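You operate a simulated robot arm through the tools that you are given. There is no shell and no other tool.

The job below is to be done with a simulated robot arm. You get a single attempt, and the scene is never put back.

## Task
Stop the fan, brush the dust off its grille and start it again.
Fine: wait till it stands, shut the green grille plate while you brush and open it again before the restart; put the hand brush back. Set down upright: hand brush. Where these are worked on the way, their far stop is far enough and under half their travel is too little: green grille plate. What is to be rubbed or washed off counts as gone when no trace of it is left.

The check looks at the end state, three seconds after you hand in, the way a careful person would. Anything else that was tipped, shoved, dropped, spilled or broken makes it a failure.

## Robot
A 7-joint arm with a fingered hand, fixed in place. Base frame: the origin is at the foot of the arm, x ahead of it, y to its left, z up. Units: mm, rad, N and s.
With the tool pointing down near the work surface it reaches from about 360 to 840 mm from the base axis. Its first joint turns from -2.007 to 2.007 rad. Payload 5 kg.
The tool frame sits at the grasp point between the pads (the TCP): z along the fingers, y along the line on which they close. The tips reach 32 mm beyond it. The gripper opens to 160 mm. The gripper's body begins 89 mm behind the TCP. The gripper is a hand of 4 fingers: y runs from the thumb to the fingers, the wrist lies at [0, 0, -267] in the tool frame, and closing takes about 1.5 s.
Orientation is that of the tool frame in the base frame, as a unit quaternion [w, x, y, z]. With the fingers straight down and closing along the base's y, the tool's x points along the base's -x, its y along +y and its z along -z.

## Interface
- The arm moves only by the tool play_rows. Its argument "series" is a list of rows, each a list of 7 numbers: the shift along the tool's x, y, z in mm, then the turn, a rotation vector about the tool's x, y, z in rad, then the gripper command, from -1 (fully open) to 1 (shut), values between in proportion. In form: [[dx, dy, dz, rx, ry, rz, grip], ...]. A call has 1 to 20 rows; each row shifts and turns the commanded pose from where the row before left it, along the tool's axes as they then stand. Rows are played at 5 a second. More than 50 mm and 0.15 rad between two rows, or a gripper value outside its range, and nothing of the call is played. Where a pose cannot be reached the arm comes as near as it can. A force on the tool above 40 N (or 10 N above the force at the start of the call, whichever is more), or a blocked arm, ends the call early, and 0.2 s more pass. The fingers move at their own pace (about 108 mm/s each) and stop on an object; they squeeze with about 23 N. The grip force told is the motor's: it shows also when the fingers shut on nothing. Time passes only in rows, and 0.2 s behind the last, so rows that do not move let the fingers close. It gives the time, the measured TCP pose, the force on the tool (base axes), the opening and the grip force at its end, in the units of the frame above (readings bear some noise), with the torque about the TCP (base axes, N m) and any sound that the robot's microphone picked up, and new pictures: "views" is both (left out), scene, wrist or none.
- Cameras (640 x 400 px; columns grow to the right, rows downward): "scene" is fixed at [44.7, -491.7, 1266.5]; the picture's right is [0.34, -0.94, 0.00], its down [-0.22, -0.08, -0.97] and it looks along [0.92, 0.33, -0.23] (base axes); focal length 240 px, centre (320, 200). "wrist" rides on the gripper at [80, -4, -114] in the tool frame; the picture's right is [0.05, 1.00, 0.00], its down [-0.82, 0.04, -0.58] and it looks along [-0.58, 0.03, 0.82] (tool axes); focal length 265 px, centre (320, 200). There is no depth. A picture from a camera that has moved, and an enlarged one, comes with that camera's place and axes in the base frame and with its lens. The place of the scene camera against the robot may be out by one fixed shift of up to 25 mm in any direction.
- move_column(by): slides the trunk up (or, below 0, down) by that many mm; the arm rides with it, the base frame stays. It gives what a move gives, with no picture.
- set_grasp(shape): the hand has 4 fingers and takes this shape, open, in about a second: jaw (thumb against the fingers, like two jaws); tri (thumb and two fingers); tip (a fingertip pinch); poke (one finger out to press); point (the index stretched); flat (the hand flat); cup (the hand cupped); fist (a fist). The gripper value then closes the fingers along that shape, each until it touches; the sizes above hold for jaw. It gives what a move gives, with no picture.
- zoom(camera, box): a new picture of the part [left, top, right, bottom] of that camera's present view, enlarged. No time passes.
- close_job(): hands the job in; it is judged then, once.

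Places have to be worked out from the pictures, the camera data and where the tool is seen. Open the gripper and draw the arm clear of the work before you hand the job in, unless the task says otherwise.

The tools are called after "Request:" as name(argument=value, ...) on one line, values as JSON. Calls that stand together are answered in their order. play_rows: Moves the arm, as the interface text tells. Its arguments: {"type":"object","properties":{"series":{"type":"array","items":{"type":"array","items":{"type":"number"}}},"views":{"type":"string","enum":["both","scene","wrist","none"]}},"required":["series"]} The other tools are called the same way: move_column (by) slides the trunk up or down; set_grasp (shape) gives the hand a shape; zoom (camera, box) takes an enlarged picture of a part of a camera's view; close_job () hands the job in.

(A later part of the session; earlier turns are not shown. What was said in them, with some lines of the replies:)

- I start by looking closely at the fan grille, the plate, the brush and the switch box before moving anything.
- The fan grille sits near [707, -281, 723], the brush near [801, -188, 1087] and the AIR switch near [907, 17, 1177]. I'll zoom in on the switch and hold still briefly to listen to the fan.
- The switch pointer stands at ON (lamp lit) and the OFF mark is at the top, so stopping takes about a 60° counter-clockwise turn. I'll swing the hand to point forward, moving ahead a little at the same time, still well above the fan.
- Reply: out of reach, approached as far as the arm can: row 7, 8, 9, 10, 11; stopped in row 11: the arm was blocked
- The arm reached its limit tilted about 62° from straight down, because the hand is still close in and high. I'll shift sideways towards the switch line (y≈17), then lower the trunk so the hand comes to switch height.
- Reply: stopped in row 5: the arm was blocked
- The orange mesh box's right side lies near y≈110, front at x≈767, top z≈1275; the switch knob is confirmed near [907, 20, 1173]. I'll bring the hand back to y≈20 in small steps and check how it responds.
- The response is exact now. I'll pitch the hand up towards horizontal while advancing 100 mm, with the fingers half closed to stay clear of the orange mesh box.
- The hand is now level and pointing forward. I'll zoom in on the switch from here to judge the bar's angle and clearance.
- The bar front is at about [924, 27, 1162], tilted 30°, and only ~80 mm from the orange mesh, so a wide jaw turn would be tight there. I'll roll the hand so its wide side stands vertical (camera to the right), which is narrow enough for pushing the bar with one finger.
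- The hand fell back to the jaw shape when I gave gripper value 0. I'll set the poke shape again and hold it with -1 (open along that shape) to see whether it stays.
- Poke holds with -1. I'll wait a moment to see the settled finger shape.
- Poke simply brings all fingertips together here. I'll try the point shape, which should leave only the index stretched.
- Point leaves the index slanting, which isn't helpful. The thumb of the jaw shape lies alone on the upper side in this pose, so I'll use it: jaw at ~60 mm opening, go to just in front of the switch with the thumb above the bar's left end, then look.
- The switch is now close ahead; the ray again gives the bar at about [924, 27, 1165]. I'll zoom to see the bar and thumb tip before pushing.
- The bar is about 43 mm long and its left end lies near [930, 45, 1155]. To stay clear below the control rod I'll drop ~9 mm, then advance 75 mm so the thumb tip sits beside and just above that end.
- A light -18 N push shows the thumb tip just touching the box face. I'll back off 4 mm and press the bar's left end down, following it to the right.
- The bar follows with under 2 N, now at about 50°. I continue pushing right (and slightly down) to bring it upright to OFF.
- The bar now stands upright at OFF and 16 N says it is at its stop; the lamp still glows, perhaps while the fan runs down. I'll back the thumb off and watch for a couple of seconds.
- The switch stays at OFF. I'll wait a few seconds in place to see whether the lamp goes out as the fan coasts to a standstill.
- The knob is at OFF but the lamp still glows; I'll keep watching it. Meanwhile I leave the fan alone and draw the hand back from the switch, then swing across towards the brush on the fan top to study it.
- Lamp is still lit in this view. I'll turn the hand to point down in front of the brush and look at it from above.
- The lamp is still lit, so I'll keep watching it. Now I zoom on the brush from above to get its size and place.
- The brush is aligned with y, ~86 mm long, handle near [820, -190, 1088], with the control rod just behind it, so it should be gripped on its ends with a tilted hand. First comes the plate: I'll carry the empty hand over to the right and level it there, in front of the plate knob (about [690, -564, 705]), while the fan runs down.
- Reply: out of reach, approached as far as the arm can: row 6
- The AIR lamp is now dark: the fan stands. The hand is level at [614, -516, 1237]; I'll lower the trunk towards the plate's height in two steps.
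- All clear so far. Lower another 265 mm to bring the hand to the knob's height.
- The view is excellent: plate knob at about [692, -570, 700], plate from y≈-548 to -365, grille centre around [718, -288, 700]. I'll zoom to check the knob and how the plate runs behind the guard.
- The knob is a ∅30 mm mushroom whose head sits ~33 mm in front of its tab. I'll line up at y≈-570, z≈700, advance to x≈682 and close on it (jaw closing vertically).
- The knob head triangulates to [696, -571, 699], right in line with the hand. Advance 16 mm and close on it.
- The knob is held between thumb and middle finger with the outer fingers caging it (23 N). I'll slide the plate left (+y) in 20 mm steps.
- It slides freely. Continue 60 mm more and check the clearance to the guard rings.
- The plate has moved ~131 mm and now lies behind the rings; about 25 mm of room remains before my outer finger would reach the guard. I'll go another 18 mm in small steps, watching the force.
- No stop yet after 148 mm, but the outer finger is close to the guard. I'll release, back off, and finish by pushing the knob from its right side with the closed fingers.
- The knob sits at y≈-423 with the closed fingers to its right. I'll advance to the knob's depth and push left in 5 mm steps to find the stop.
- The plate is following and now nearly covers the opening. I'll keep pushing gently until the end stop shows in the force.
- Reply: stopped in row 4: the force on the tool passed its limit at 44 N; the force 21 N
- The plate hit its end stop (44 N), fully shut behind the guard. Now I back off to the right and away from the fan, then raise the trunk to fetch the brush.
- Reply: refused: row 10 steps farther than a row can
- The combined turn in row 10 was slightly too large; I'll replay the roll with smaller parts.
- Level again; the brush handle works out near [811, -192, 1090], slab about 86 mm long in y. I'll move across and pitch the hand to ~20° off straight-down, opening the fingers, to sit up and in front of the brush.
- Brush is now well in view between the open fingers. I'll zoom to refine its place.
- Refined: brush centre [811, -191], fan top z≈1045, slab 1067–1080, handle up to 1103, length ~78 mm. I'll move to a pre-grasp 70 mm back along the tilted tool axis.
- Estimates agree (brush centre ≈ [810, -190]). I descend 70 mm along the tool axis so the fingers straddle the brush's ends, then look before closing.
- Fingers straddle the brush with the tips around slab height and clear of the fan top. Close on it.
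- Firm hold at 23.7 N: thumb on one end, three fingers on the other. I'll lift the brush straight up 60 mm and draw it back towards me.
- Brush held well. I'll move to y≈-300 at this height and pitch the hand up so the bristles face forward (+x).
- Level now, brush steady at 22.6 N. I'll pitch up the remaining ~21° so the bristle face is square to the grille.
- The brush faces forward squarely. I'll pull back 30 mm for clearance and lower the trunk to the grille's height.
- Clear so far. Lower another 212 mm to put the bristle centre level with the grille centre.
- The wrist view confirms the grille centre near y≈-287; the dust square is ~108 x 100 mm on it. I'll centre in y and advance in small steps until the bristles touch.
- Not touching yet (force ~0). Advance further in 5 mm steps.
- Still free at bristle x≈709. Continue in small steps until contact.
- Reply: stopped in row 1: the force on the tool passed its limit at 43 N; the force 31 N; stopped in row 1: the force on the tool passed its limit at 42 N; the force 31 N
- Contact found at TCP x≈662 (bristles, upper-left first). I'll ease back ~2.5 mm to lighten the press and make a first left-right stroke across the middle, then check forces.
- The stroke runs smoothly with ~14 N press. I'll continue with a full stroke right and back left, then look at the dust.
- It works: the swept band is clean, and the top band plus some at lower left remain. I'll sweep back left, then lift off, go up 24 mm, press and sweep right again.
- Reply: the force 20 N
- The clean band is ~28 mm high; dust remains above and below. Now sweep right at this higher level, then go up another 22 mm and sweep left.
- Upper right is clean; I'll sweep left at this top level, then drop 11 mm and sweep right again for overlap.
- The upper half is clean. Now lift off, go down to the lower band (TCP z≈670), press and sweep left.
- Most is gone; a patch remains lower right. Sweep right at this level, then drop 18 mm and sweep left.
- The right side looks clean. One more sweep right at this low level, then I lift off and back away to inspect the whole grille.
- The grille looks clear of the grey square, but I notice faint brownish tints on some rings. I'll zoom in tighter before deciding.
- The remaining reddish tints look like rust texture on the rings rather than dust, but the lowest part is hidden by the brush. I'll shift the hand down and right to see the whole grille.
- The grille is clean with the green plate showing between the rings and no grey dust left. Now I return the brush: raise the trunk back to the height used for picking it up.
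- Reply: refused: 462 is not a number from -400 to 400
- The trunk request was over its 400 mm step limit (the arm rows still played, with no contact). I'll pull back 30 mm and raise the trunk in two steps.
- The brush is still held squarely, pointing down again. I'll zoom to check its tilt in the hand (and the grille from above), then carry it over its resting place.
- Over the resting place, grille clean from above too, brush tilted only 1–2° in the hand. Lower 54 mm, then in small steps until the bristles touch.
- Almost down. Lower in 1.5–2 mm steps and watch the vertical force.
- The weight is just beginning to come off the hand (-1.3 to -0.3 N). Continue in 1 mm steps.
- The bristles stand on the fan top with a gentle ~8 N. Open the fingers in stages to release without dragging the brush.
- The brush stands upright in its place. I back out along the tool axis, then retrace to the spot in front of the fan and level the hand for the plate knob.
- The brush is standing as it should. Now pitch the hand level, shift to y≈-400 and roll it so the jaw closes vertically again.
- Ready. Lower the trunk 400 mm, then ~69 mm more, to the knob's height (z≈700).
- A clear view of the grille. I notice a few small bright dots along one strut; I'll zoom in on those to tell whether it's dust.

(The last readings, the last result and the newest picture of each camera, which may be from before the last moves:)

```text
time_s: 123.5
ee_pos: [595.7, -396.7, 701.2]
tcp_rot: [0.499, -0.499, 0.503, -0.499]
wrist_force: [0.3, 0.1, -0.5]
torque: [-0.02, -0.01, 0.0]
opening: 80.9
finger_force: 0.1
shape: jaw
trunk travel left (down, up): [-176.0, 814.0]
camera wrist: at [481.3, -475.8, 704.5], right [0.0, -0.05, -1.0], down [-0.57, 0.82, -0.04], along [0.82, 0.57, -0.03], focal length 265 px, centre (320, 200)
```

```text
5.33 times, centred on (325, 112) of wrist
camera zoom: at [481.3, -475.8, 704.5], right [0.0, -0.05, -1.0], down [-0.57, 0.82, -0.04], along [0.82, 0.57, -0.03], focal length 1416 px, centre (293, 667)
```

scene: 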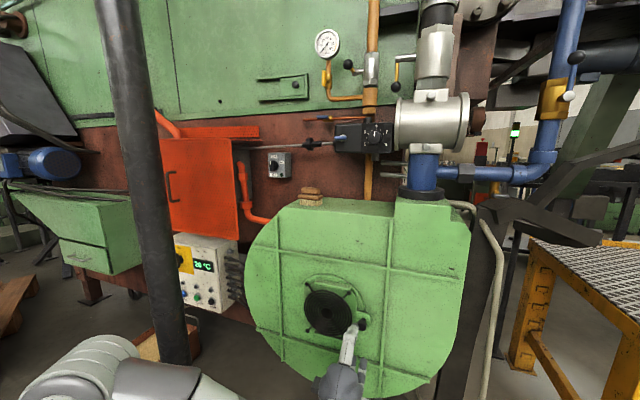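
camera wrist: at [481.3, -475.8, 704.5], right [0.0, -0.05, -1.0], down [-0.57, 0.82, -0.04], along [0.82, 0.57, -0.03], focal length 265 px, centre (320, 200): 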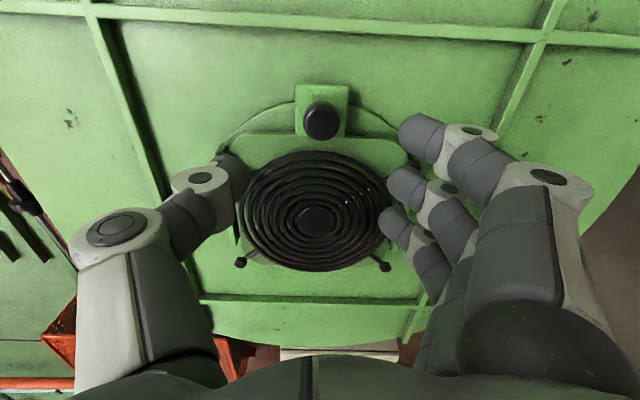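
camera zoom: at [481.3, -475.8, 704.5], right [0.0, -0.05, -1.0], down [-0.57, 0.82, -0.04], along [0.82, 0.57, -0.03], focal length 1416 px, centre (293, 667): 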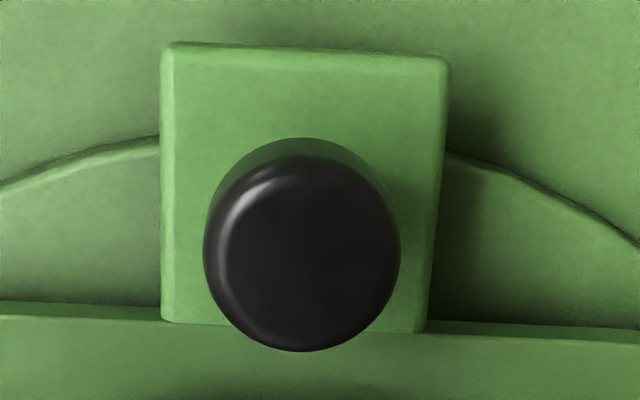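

Those dots are just light reflecting off a strut; the grille is dust-free. The knob is now at [696, -405, 699]; I'll align at y≈-407 and advance to x≈672 so the fingertips stay in front of the guard rings, then grip.

Request:
play_rows(series=[[10, 2, 0, 0, 0, 0, 0], [0, 0, 22, 0, 0, 0, 0], [0, 0, 22, 0, 0, 0, 0], [0, 0, 20, 0, 0, 0, 0], [0, 0, 12, 0, 0, 0, 0], [0, 0, 0, 0, 0, 0, 0]], views="both")

Request:
zoom(camera="wrist", box=[200, 80, 440, 300])

Request:
zoom(camera="scene", box=[300, 280, 400, 360])

```text
time_s: 125.0
ee_pos: [671.8, -406.6, 698.9]
tcp_rot: [0.498, -0.498, 0.504, -0.5]
wrist_force: [0.2, 0.7, -0.9]
torque: [-0.01, -0.04, 0.04]
opening: 80.7
finger_force: 0.2
shape: jaw
trunk travel left (down, up): [-176.0, 814.0]
camera wrist: at [557.1, -486.4, 702.3], right [0.0, -0.05, -1.0], down [-0.57, 0.82, -0.04], along [0.82, 0.57, -0.03], focal length 265 px, centre (320, 200)
```

scene: 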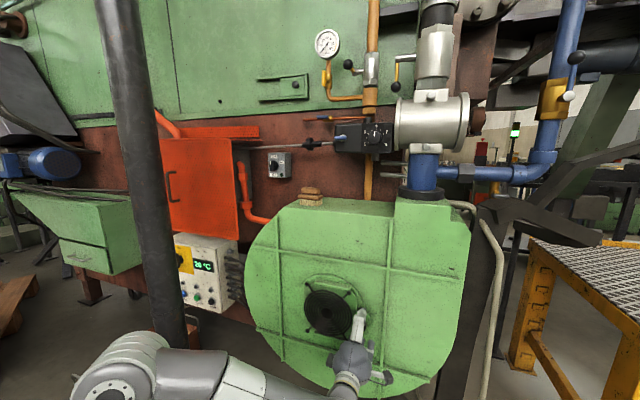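
wrist: 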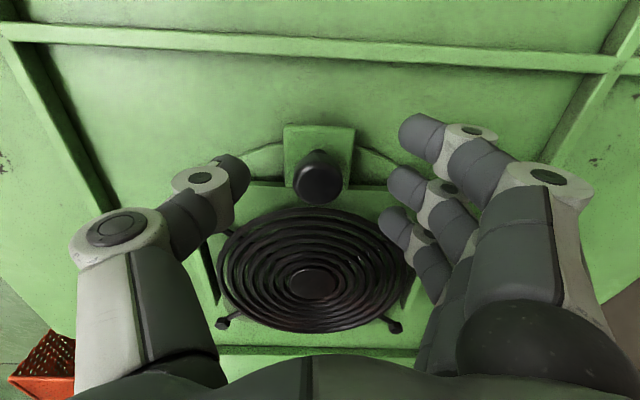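

```text
1.82 times, centred on (320, 190) of wrist
camera zoom: at [557.1, -486.4, 702.3], right [0.0, -0.05, -1.0], down [-0.57, 0.82, -0.04], along [0.82, 0.57, -0.03], focal length 483 px, centre (320, 218)
```

zoom: 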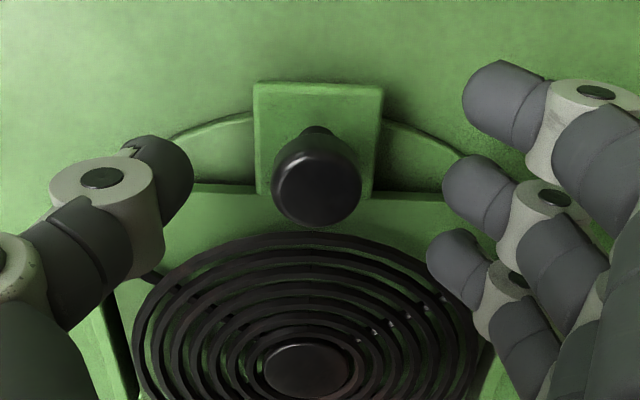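

```text
5.00 times, centred on (350, 320) of scene
camera zoom: at [44.7, -491.7, 1266.5], right [0.34, -0.94, 0.0], down [-0.22, -0.08, -0.97], along [0.92, 0.33, -0.23], focal length 1200 px, centre (170, -400)
```

zoom: 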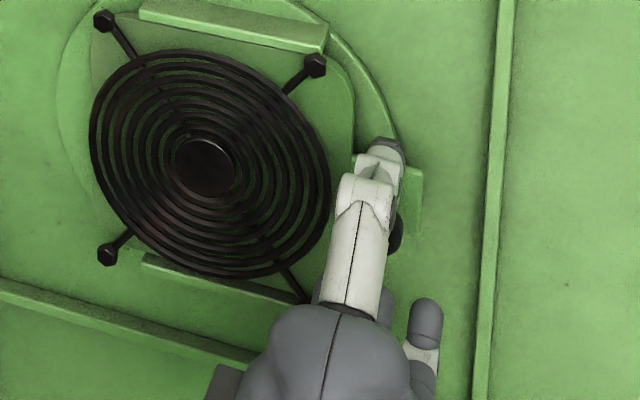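

Aligned within 3 mm. Close on the knob.

Request:
play_rows(series=[[0, 0, 0, 0, 0, 0, 1], [0, 0, 0, 0, 0, 0, 1], [0, 0, 0, 0, 0, 0, 1], [0, 0, 0, 0, 0, 0, 1], [0, 0, 0, 0, 0, 0, 1]], views="wrist")

Request:
zoom(camera="wrist", box=[200, 80, 440, 300])

Request:
zoom(camera="scene", box=[300, 280, 400, 360])

```text
time_s: 126.2
ee_pos: [672.3, -405.4, 700.4]
tcp_rot: [0.499, -0.498, 0.503, -0.5]
wrist_force: [3.5, -1.5, 11.0]
torque: [0.04, -0.11, -0.04]
opening: 10.1
finger_force: 22.4
shape: jaw
trunk travel left (down, up): [-176.0, 814.0]
camera wrist: at [556.9, -486.1, 704.0], right [0.0, -0.05, -1.0], down [-0.57, 0.82, -0.04], along [0.82, 0.57, -0.03], focal length 265 px, centre (320, 200)
```

wrist: 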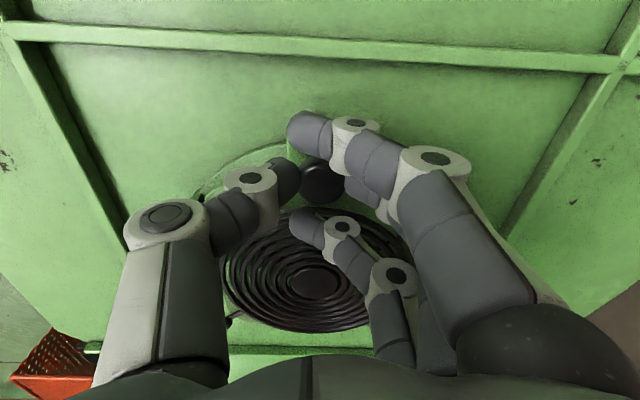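

```text
1.82 times, centred on (320, 190) of wrist
camera zoom: at [556.9, -486.1, 704.0], right [0.0, -0.05, -1.0], down [-0.57, 0.82, -0.04], along [0.82, 0.57, -0.03], focal length 483 px, centre (320, 218)
```

zoom: 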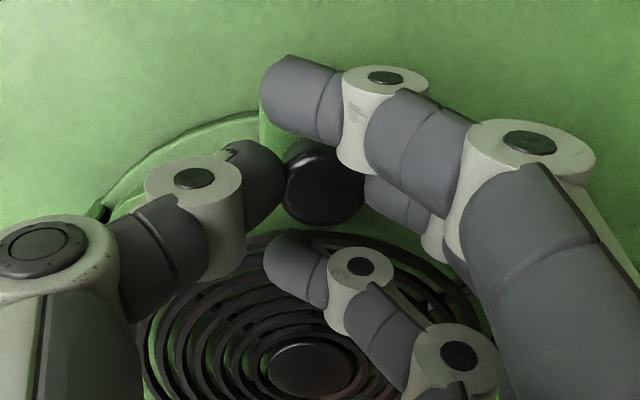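

```text
5.00 times, centred on (350, 320) of scene
camera zoom: at [44.7, -491.7, 1266.5], right [0.34, -0.94, 0.0], down [-0.22, -0.08, -0.97], along [0.92, 0.33, -0.23], focal length 1200 px, centre (170, -400)
```

zoom: 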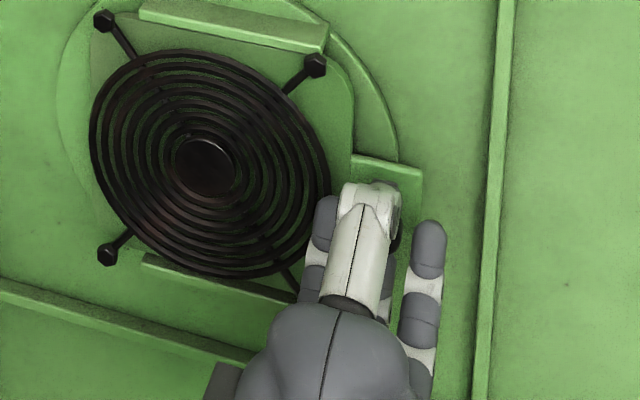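

The knob is caged again. Pull the plate right (-y), first 90 mm.

Request:
play_rows(series=[[10, 0, 0, 0, 0, 0, 1], [20, 0, 0, 0, 0, 0, 1], [20, 0, 0, 0, 0, 0, 1], [20, 0, 0, 0, 0, 0, 1], [20, 0, 0, 0, 0, 0, 1]], views="both")

Request:
zoom(camera="scene", box=[290, 270, 430, 370])

```text
time_s: 127.3
ee_pos: [670.8, -497.5, 699.7]
tcp_rot: [0.499, -0.498, 0.502, -0.5]
wrist_force: [6.1, -1.3, 13.0]
torque: [0.07, -0.21, -0.04]
opening: 9.6
finger_force: 23.7
shape: jaw
trunk travel left (down, up): [-176.0, 814.0]
camera wrist: at [556.2, -576.1, 703.1], right [0.0, -0.05, -1.0], down [-0.57, 0.82, -0.04], along [0.82, 0.57, -0.03], focal length 265 px, centre (320, 200)
```

scene: 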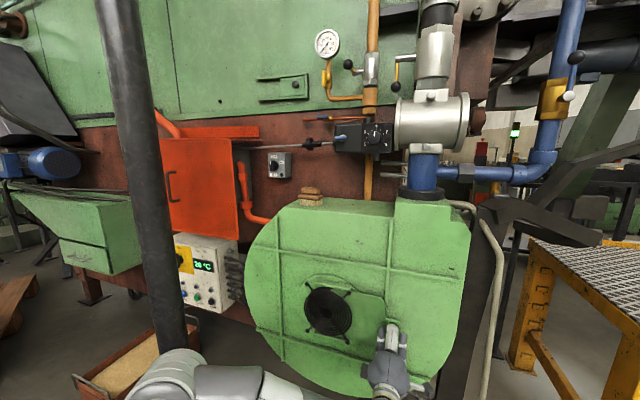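
wrist: 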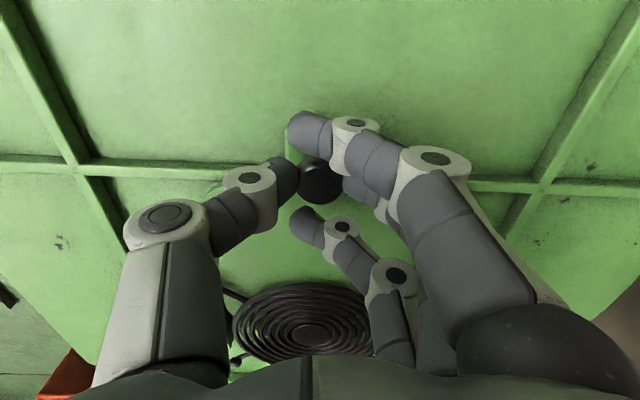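

```text
4.00 times, centred on (360, 320) of scene
camera zoom: at [44.7, -491.7, 1266.5], right [0.34, -0.94, 0.0], down [-0.22, -0.08, -0.97], along [0.92, 0.33, -0.23], focal length 960 px, centre (160, -280)
```

zoom: 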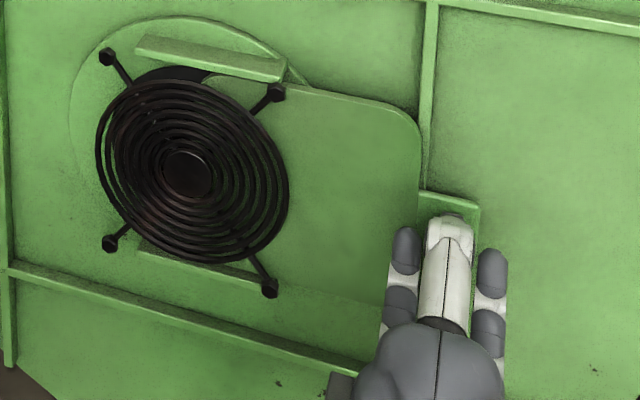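

The plate follows. Continue towards the open stop, with finer steps at the end.

Request:
play_rows(series=[[20, 0, 0, 0, 0, 0, 1], [20, 0, 0, 0, 0, 0, 1], [18, 0, 0, 0, 0, 0, 1], [8, 0, 0, 0, 0, 0, 1], [5, 0, 0, 0, 0, 0, 1], [4, 0, 0, 0, 0, 0, 1]], views="both")

Request:
zoom(camera="scene", box=[290, 270, 450, 370])

```text
time_s: 128.8
ee_pos: [672.2, -572.2, 699.4]
tcp_rot: [0.499, -0.499, 0.502, -0.5]
wrist_force: [6.3, 0.7, 14.6]
torque: [0.03, -0.23, 0.02]
opening: 9.5
finger_force: 23.3
shape: jaw
trunk travel left (down, up): [-176.0, 814.0]
camera wrist: at [556.1, -650.2, 703.0], right [0.0, -0.05, -1.0], down [-0.57, 0.82, -0.04], along [0.82, 0.57, -0.03], focal length 265 px, centre (320, 200)
```

scene: 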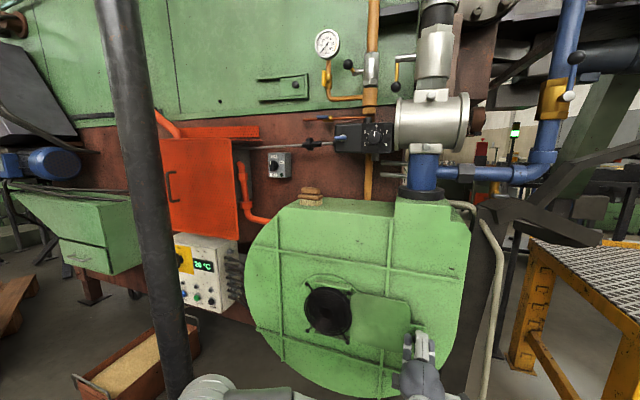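
wrist: 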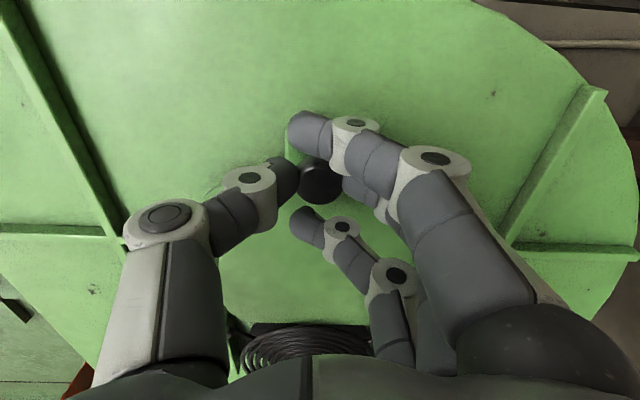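

```text
4.00 times, centred on (370, 320) of scene
camera zoom: at [44.7, -491.7, 1266.5], right [0.34, -0.94, 0.0], down [-0.22, -0.08, -0.97], along [0.92, 0.33, -0.23], focal length 960 px, centre (120, -280)
```

zoom: 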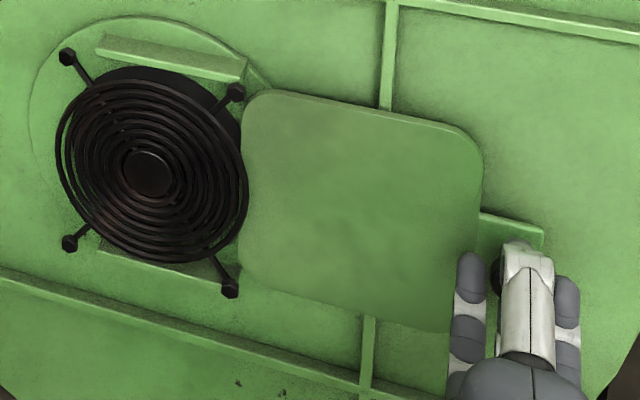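

The plate is back at its starting position. I'll nudge a few mm further to confirm it rests at its open stop.

Request:
play_rows(series=[[4, 0, 0, 0, 0, 0, 1], [4, 0, 0, 0, 0, 0, 1], [3, 0, 0, 0, 0, 0, 1]], views="none")

Request:
zoom(camera="scene", box=[290, 270, 450, 370])

```text
time_s: 129.6
ee_pos: [672.7, -577.8, 699.3]
tcp_rot: [-0.5, 0.502, -0.499, 0.499]
wrist_force: [-10.0, 32.0, 8.8]
torque: [-0.12, -0.14, 0.67]
opening: 9.7
finger_force: 23.4
shape: jaw
trunk travel left (down, up): [-176.0, 814.0]
```

```text
4.00 times, centred on (370, 320) of scene
camera zoom: at [44.7, -491.7, 1266.5], right [0.34, -0.94, 0.0], down [-0.22, -0.08, -0.97], along [0.92, 0.33, -0.23], focal length 960 px, centre (120, -280)
```

zoom: 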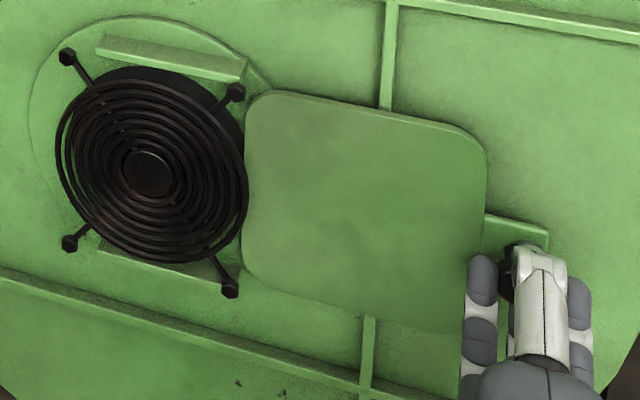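

32 N confirms the open stop. Release the knob, back away, and raise the trunk to the switch level.

Request:
play_rows(series=[[0, 0, 0, 0, 0, 0, 0.5], [0, 0, 0, 0, 0, 0, 0], [0, 0, 0, 0, 0, 0, 0], [0, 0, -20, 0, 0, 0, 0], [0, 0, -40, 0, 0, 0, 0]], views="none")

Request:
zoom(camera="scene", box=[290, 270, 450, 370])

Request:
move_column(by=400)

Request:
move_column(by=140)

```text
time_s: 130.8
ee_pos: [610.8, -582.1, 697.5]
tcp_rot: [0.498, -0.499, 0.503, -0.5]
wrist_force: [0.3, 0.0, -1.3]
torque: [-0.03, -0.04, -0.05]
opening: 79.4
finger_force: 0.0
shape: jaw
trunk travel left (down, up): [-176.0, 814.0]
```

```text
4.00 times, centred on (370, 320) of scene
camera zoom: at [44.7, -491.7, 1266.5], right [0.34, -0.94, 0.0], down [-0.22, -0.08, -0.97], along [0.92, 0.33, -0.23], focal length 960 px, centre (120, -280)
```

zoom: 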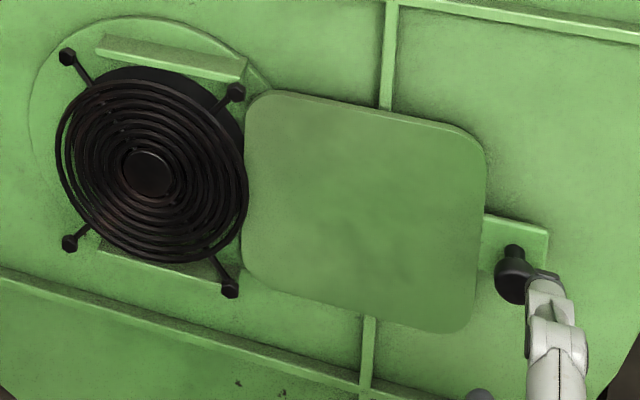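

```text
time_s: 134.6
ee_pos: [611.3, -581.5, 1098.3]
tcp_rot: [0.499, -0.498, 0.503, -0.5]
wrist_force: [0.5, 0.5, -0.2]
torque: [0.01, -0.03, -0.04]
opening: 79.3
finger_force: 0.1
shape: jaw
trunk travel left (down, up): [-576.0, 414.0]
```

```text
time_s: 136.2
ee_pos: [610.2, -581.9, 1239.9]
tcp_rot: [0.499, -0.499, 0.503, -0.5]
wrist_force: [1.3, -0.2, 0.5]
torque: [0.01, -0.03, 0.01]
opening: 79.1
finger_force: 0.0
shape: jaw
trunk travel left (down, up): [-716.0, 274.0]
```

The plate stays open at its stop and the trunk is back up. Now I carry the level hand across to the switch, fingers at ~60 mm opening.

Request:
play_rows(series=[[-45, 0, 6, 0, 0, 0, 0.25], [-45, 0, 6, 0, 0, 0, 0.25], [-45, 0, 6, 0, 0, 0, 0.25], [-45, 0, 6, 0, 0, 0, 0.25], [-45, 0, 6, 0, 0, 0, 0.25], [-45, 0, 6, 0, 0, 0, 0.25], [-45, 0, 6, 0, 0, 0, 0.25], [-45, 0, 6, 0, 0, 0, 0.25], [-45, 0, 6, 0, 0, 0, 0.25], [-45, 0, 6, 0, 0, 0, 0.25], [-45, 0, 6, 0, 0, 0, 0.25], [-45, 0, 6, 0, 0, 0, 0.25], [-45, 0, 6, 0, 0, 0, 0.25]], views="both")

```text
time_s: 139.1
ee_pos: [693.0, 4.5, 1240.6]
tcp_rot: [0.498, -0.499, 0.503, -0.5]
wrist_force: [-0.3, 0.1, -0.9]
torque: [-0.02, 0.01, -0.05]
opening: 60.9
finger_force: 0.0
shape: jaw
trunk travel left (down, up): [-716.0, 274.0]
camera wrist: at [577.6, -75.0, 1245.2], right [0.0, -0.05, -1.0], down [-0.57, 0.82, -0.04], along [0.82, 0.57, -0.03], focal length 265 px, centre (320, 200)
```

scene: 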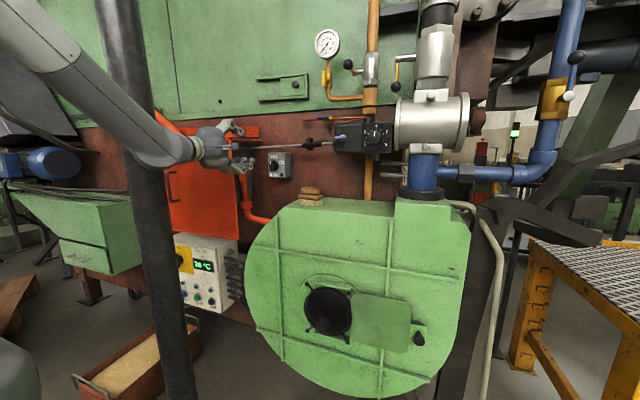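
wrist: 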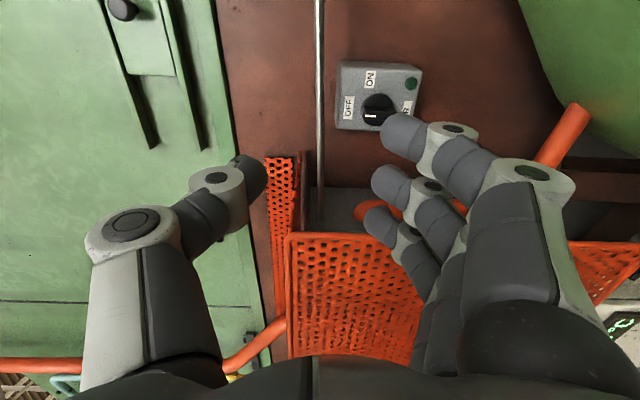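

Switch shows OFF with the lamp dark. I'll move to just in front of it with the thumb left of the bar's upper half (TCP about [830, 58, 1144]).

Request:
play_rows(series=[[-13.4, 24.2, 34.3, 0, 0, 0, 0.25], [-13.4, 24.2, 34.3, 0, 0, 0, 0.25], [-13.4, 24.2, 34.3, 0, 0, 0, 0.25], [-13.4, 24.2, 34.3, 0, 0, 0, 0.25], [0, 0, 0, 0, 0, 0, 0.25]], views="both")

Request:
zoom(camera="wrist", box=[160, 0, 400, 220])

Request:
zoom(camera="scene", box=[220, 130, 310, 200])

```text
time_s: 140.2
ee_pos: [829.4, 55.2, 1143.8]
tcp_rot: [0.499, -0.498, 0.502, -0.5]
wrist_force: [0.0, -0.4, 0.5]
torque: [-0.01, -0.01, 0.02]
opening: 60.8
finger_force: 0.1
shape: jaw
trunk travel left (down, up): [-716.0, 274.0]
camera wrist: at [714.8, -24.2, 1146.9], right [0.0, -0.05, -1.0], down [-0.57, 0.82, -0.04], along [0.82, 0.57, -0.03], focal length 265 px, centre (320, 200)
```

scene: 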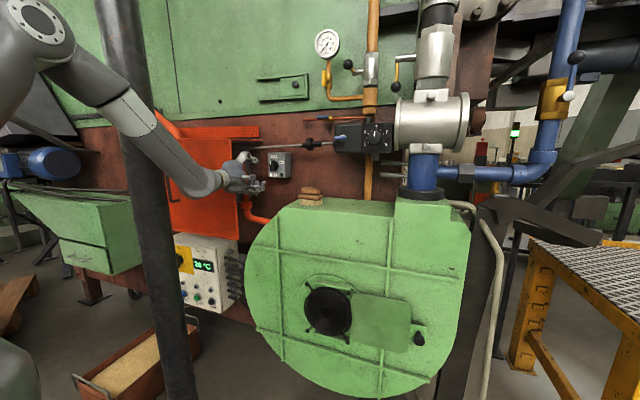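
wrist: 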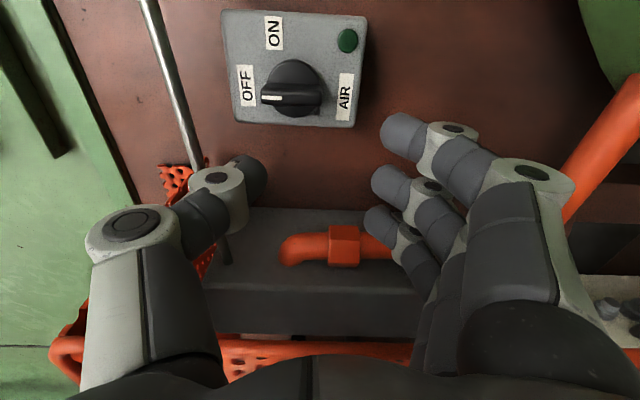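

```text
1.82 times, centred on (280, 110) of wrist
camera zoom: at [714.8, -24.2, 1146.9], right [0.0, -0.05, -1.0], down [-0.57, 0.82, -0.04], along [0.82, 0.57, -0.03], focal length 483 px, centre (393, 364)
```

zoom: 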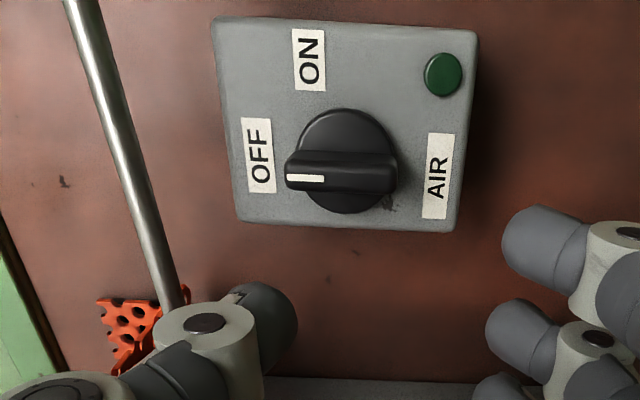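

```text
5.71 times, centred on (265, 165) of scene
camera zoom: at [44.7, -491.7, 1266.5], right [0.34, -0.94, 0.0], down [-0.22, -0.08, -0.97], along [0.92, 0.33, -0.23], focal length 1372 px, centre (634, 400)
```

zoom: 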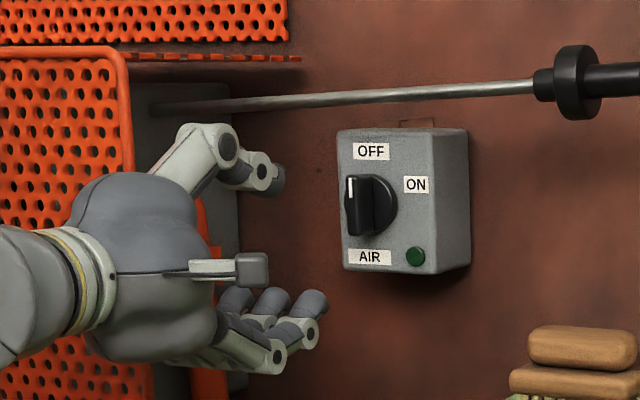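

Everything is clear: lamp dark, bar at OFF. Advance 70 mm so the thumb lies just left of the bar's upper half.

Request:
play_rows(series=[[-2, 2, 18, 0, 0, 0, 0.25], [0, 0, 18, 0, 0, 0, 0.25], [0, 0, 18, 0, 0, 0, 0.25], [0, 0, 16, 0, 0, 0, 0.25], [0, 0, 0, 0, 0, 0, 0.25]], views="wrist")

Request:
zoom(camera="wrist", box=[140, 0, 380, 220])

Request:
zoom(camera="scene", box=[220, 130, 310, 200])

```text
time_s: 141.4
ee_pos: [900.5, 57.8, 1141.8]
tcp_rot: [0.498, -0.499, 0.503, -0.5]
wrist_force: [1.2, 0.5, -0.2]
torque: [0.03, -0.01, 0.04]
opening: 60.8
finger_force: 0.1
shape: jaw
trunk travel left (down, up): [-716.0, 274.0]
camera wrist: at [785.1, -22.6, 1144.9], right [0.0, -0.05, -1.0], down [-0.57, 0.82, -0.04], along [0.82, 0.57, -0.03], focal length 265 px, centre (320, 200)
```

wrist: 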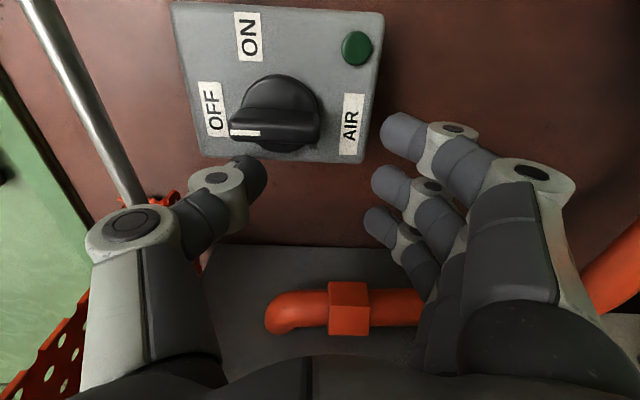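

```text
1.82 times, centred on (260, 110) of wrist
camera zoom: at [785.1, -22.6, 1144.9], right [0.0, -0.05, -1.0], down [-0.57, 0.82, -0.04], along [0.82, 0.57, -0.03], focal length 483 px, centre (429, 364)
```

zoom: 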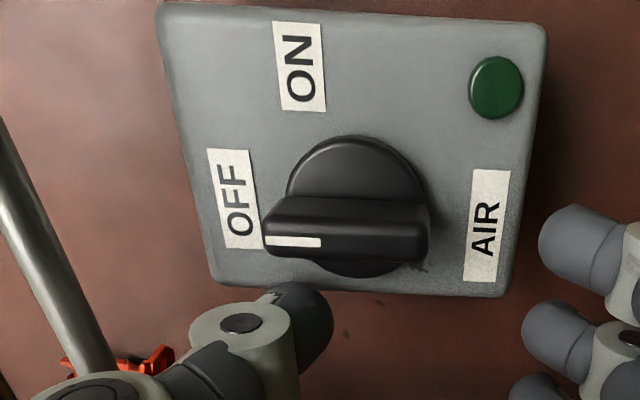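

```text
5.71 times, centred on (265, 165) of scene
camera zoom: at [44.7, -491.7, 1266.5], right [0.34, -0.94, 0.0], down [-0.22, -0.08, -0.97], along [0.92, 0.33, -0.23], focal length 1372 px, centre (634, 400)
```

zoom: 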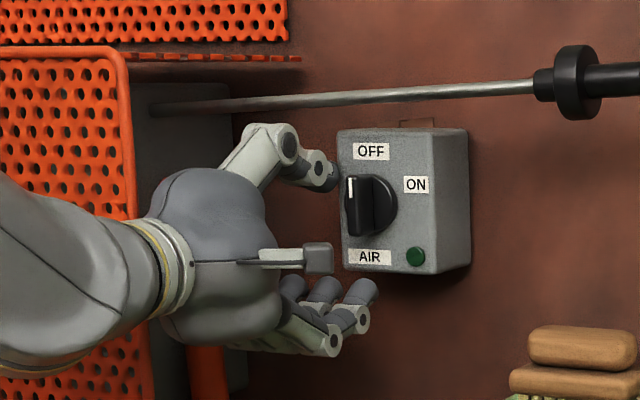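

The thumb sits right beside the pointer half of the bar. Push right (towards ON) in 5 mm steps.

Request:
play_rows(series=[[5, 0, 0, 0, 0, 0, 0.25], [5, 0, 0, 0, 0, 0, 0.25], [5, 0, 0, 0, 0, 0, 0.25], [4, 0, 0, 0, 0, 0, 0.25], [4, 0, 0, 0, 0, 0, 0.25]], views="wrist")

Request:
zoom(camera="wrist", box=[140, 0, 380, 220])

Request:
zoom(camera="scene", box=[220, 130, 310, 200])

```text
time_s: 142.7
ee_pos: [899.4, 35.1, 1140.8]
tcp_rot: [0.5, -0.498, 0.502, -0.5]
wrist_force: [-4.2, 5.4, 3.2]
torque: [-0.19, -0.24, 0.14]
opening: 62.4
finger_force: 0.1
shape: jaw
trunk travel left (down, up): [-716.0, 274.0]
camera wrist: at [784.5, -43.8, 1145.7], right [0.0, -0.05, -1.0], down [-0.57, 0.82, -0.04], along [0.82, 0.57, -0.03], focal length 265 px, centre (320, 200)
```

wrist: 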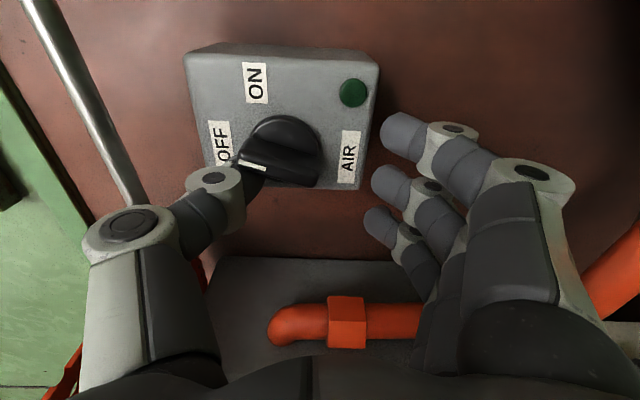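

```text
1.82 times, centred on (260, 110) of wrist
camera zoom: at [784.5, -43.8, 1145.7], right [0.0, -0.05, -1.0], down [-0.57, 0.82, -0.04], along [0.82, 0.57, -0.03], focal length 483 px, centre (429, 364)
```

zoom: 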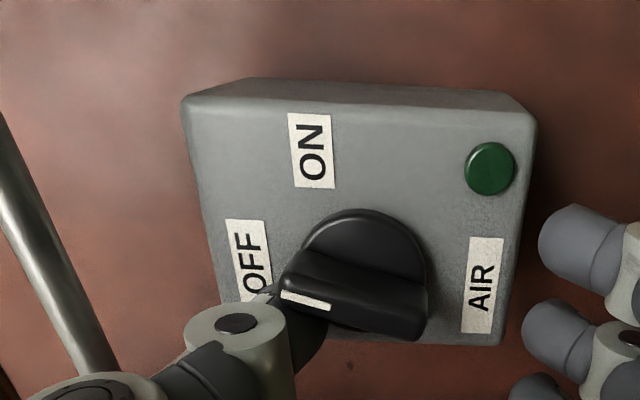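

```text
5.71 times, centred on (265, 165) of scene
camera zoom: at [44.7, -491.7, 1266.5], right [0.34, -0.94, 0.0], down [-0.22, -0.08, -0.97], along [0.92, 0.33, -0.23], focal length 1372 px, centre (634, 400)
```

zoom: 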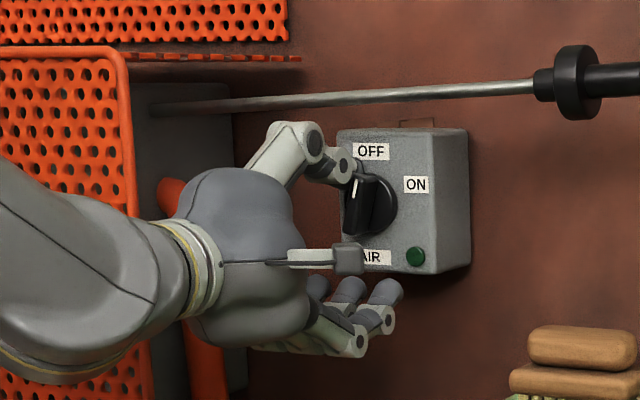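

The bar has begun turning towards ON. Continue right and slightly downward to follow it.

Request:
play_rows(series=[[5, 0, 0, 0, 0, 0, 0.25], [5, 1, 0, 0, 0, 0, 0.25], [4, 2, 0, 0, 0, 0, 0.25], [3, 3, 0, 0, 0, 0, 0.25]], views="wrist")

Request:
zoom(camera="wrist", box=[140, 0, 380, 220])

Request:
zoom(camera="scene", box=[220, 130, 310, 200])

```text
time_s: 143.7
ee_pos: [897.2, 19.1, 1136.9]
tcp_rot: [0.5, -0.5, 0.501, -0.499]
wrist_force: [-6.3, 5.9, 7.2]
torque: [-0.26, -0.49, 0.14]
opening: 67.0
finger_force: 0.1
shape: jaw
trunk travel left (down, up): [-716.0, 274.0]
camera wrist: at [783.4, -60.3, 1140.4], right [0.0, -0.05, -1.0], down [-0.58, 0.82, -0.04], along [0.82, 0.57, -0.03], focal length 265 px, centre (320, 200)
```

wrist: 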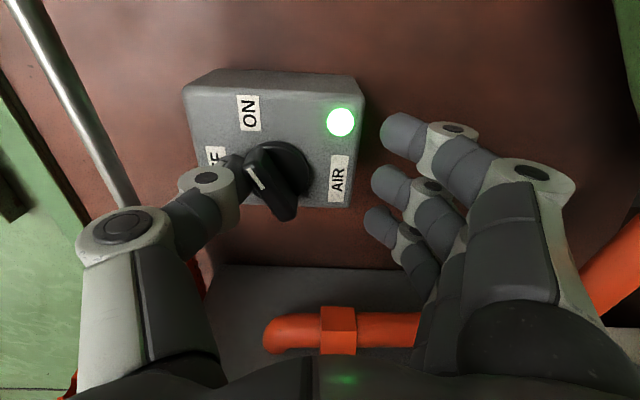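

```text
1.82 times, centred on (260, 110) of wrist
camera zoom: at [783.4, -60.3, 1140.4], right [0.0, -0.05, -1.0], down [-0.58, 0.82, -0.04], along [0.82, 0.57, -0.03], focal length 483 px, centre (429, 364)
```

zoom: 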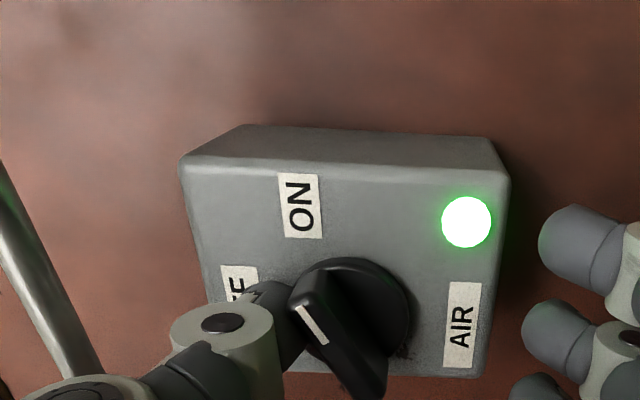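

```text
5.71 times, centred on (265, 165) of scene
camera zoom: at [44.7, -491.7, 1266.5], right [0.34, -0.94, 0.0], down [-0.22, -0.08, -0.97], along [0.92, 0.33, -0.23], focal length 1372 px, centre (634, 400)
```

zoom: 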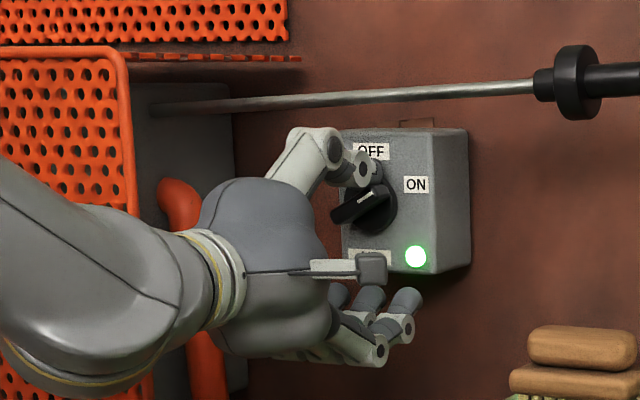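

The lamp lit up: the fan runs again. I'll push a touch more to make sure the switch is fully at its ON stop.

Request:
play_rows(series=[[2, 3, 0, 0, 0, 0, 0.25], [1, 3, 0, 0, 0, 0, 0.25]], views="wrist")

Request:
zoom(camera="scene", box=[220, 130, 310, 200])

```text
time_s: 144.2
ee_pos: [898.1, 18.0, 1131.4]
tcp_rot: [0.501, -0.5, 0.499, -0.5]
wrist_force: [-7.1, 15.4, 12.4]
torque: [-0.77, -0.54, 0.32]
opening: 71.8
finger_force: 0.0
shape: jaw
trunk travel left (down, up): [-716.0, 274.0]
camera wrist: at [783.3, -61.5, 1135.2], right [0.0, -0.05, -1.0], down [-0.58, 0.82, -0.04], along [0.82, 0.58, -0.03], focal length 265 px, centre (320, 200)
```

wrist: 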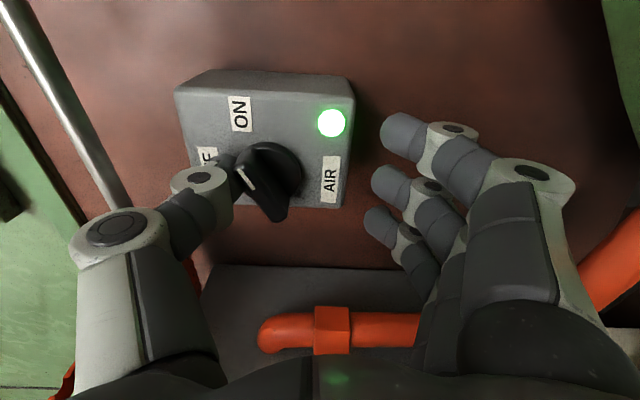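

```text
5.71 times, centred on (265, 165) of scene
camera zoom: at [44.7, -491.7, 1266.5], right [0.34, -0.94, 0.0], down [-0.22, -0.08, -0.97], along [0.92, 0.33, -0.23], focal length 1372 px, centre (634, 400)
```

zoom: 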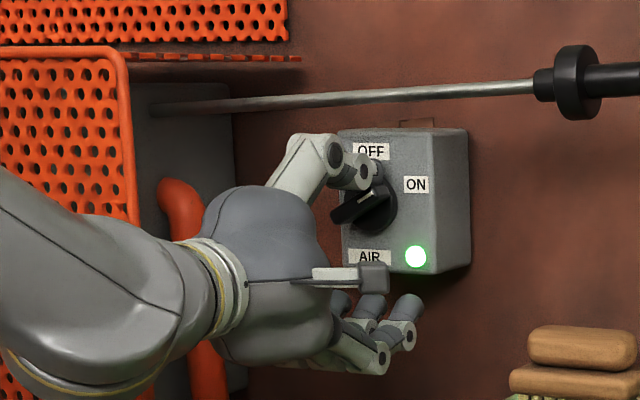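

Force rises with no more movement, so the switch is at its ON stop with the lamp lit. I ease the thumb off up-left and draw straight back.

Request:
play_rows(series=[[-4, -4, 0, 0, 0, 0, 0.25], [-6, -3, 0, 0, 0, 0, 0.25], [0, 0, -15, 0, 0, 0, 0.25], [0, 0, -35, 0, 0, 0, 0.25], [0, 0, -40, 0, 0, 0, 0.25], [0, 0, -40, 0, 0, 0, 0.25], [0, 0, -40, 0, 0, 0, 0.25]], views="both")

Request:
zoom(camera="scene", box=[220, 130, 340, 220])

Request:
zoom(camera="scene", box=[290, 270, 450, 370])

```text
time_s: 145.8
ee_pos: [728.8, 24.4, 1137.4]
tcp_rot: [0.499, -0.499, 0.502, -0.5]
wrist_force: [0.4, 0.3, 0.4]
torque: [0.04, 0.01, 0.0]
opening: 60.8
finger_force: 0.0
shape: jaw
trunk travel left (down, up): [-716.0, 274.0]
camera wrist: at [613.3, -54.7, 1140.3], right [0.0, -0.05, -1.0], down [-0.57, 0.82, -0.04], along [0.82, 0.57, -0.03], focal length 265 px, centre (320, 200)
```

scene: 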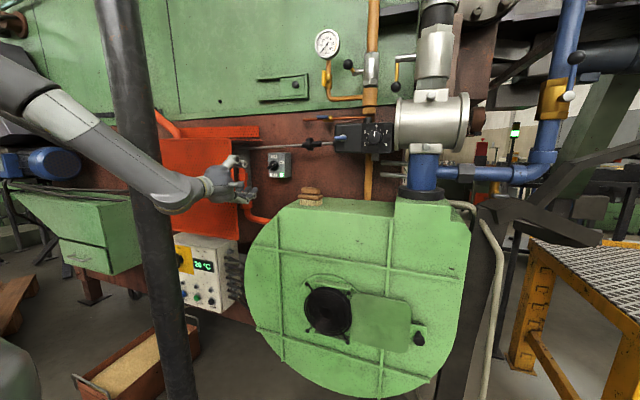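
wrist: 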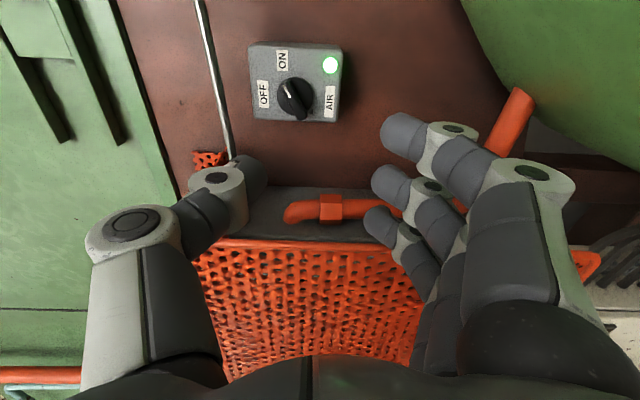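

```text
4.44 times, centred on (280, 175) of scene
camera zoom: at [44.7, -491.7, 1266.5], right [0.34, -0.94, 0.0], down [-0.22, -0.08, -0.97], along [0.92, 0.33, -0.23], focal length 1067 px, centre (498, 311)
```

zoom: 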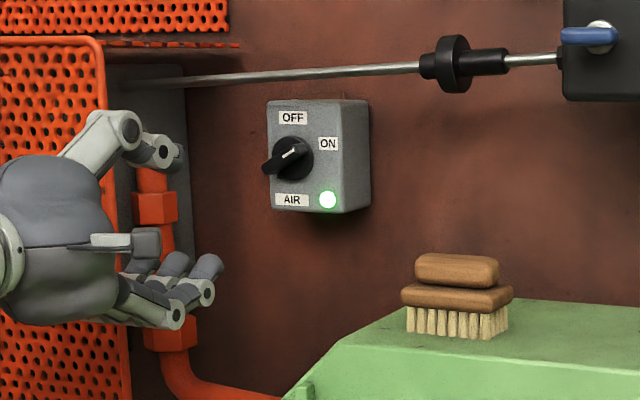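

```text
4.00 times, centred on (370, 320) of scene
camera zoom: at [44.7, -491.7, 1266.5], right [0.34, -0.94, 0.0], down [-0.22, -0.08, -0.97], along [0.92, 0.33, -0.23], focal length 960 px, centre (120, -280)
```

zoom: 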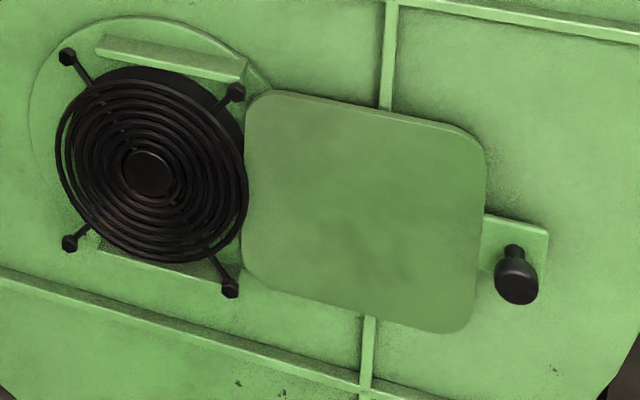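

All is in order: switch ON with lamp lit, brush upright in its old place, plate fully open, grille clean. I draw the arm further back and open the gripper before handing in.

Request:
play_rows(series=[[0, 0, -30, 0, 0, 0, 0], [10, -25, -20, 0, 0, 0, -0.5], [20, -35, 0, 0, 0, 0, -1], [20, -35, 0, 0, 0, 0, -1], [20, -35, 0, 0, 0, 0, -1], [0, 0, 0, 0, 0, 0, -1], [0, 0, 0, 0, 0, 0, -1]], views="both")

Request:
zoom(camera="scene", box=[220, 130, 400, 350])

```text
time_s: 147.4
ee_pos: [680.1, -45.3, 1268.0]
tcp_rot: [0.499, -0.498, 0.503, -0.499]
wrist_force: [0.3, 0.1, -0.4]
torque: [-0.02, 0.0, 0.04]
opening: 160.0
finger_force: 0.0
shape: jaw
trunk travel left (down, up): [-716.0, 274.0]
camera wrist: at [565.1, -124.2, 1270.9], right [0.0, -0.05, -1.0], down [-0.57, 0.82, -0.04], along [0.82, 0.57, -0.03], focal length 265 px, centre (320, 200)
```

scene: 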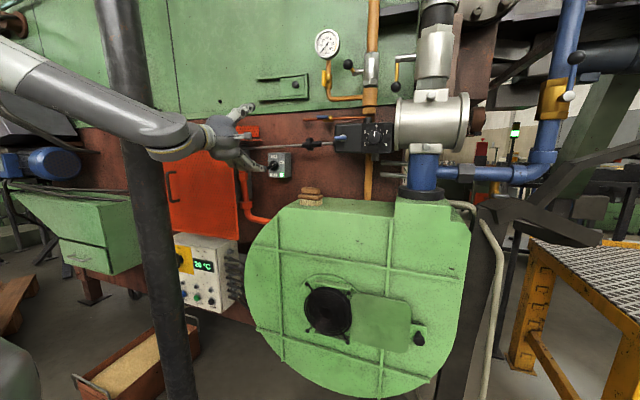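
wrist: 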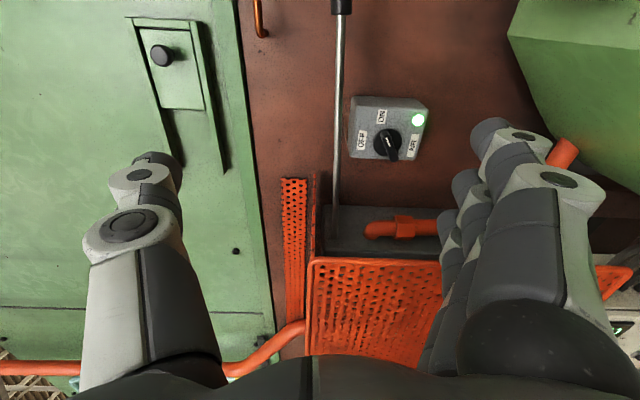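

```text
1.82 times, centred on (310, 240) of scene
camera zoom: at [44.7, -491.7, 1266.5], right [0.34, -0.94, 0.0], down [-0.22, -0.08, -0.97], along [0.92, 0.33, -0.23], focal length 436 px, centre (338, 127)
```

zoom: 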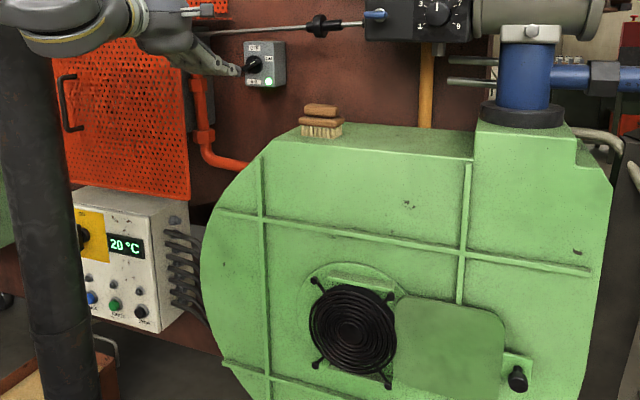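

The arm is clear with the gripper open; the fan's lamp is lit at ON, the plate is open, the grille clean and the brush back upright. Handing in.

Request:
close_job()

```text
The job is handed in.
```

The job is handed in: the grille is brushed clean and the fan has been switched back on. The AIR lamp lit when the switch reached ON. I took the lamp as the sign of the fan turning, because nothing else showed it and the microphone picked up no sound.

1. **Stop:** I turned the AIR switch to OFF. The lamp went out some 10 seconds later, and I only touched the grille plate after that.
2. **Plate shut:** I slid the green grille plate behind the guard until it hit its end stop.
3. **Brushing:** I swept the grille in overlapping strokes until no grey dust showed in either camera. Some reddish tint remains on the rings; I judged it to be rust, not dust.
4. **Brush back:** The hand brush stands upright in its old place on top of the fan, within a couple of millimetres and turned by one or two degrees.
5. **Plate open and restart:** I pulled the plate back to its open stop, then turned the switch to its ON stop.

The arm is clear of the work with the gripper open. I saw nothing else moved or knocked.
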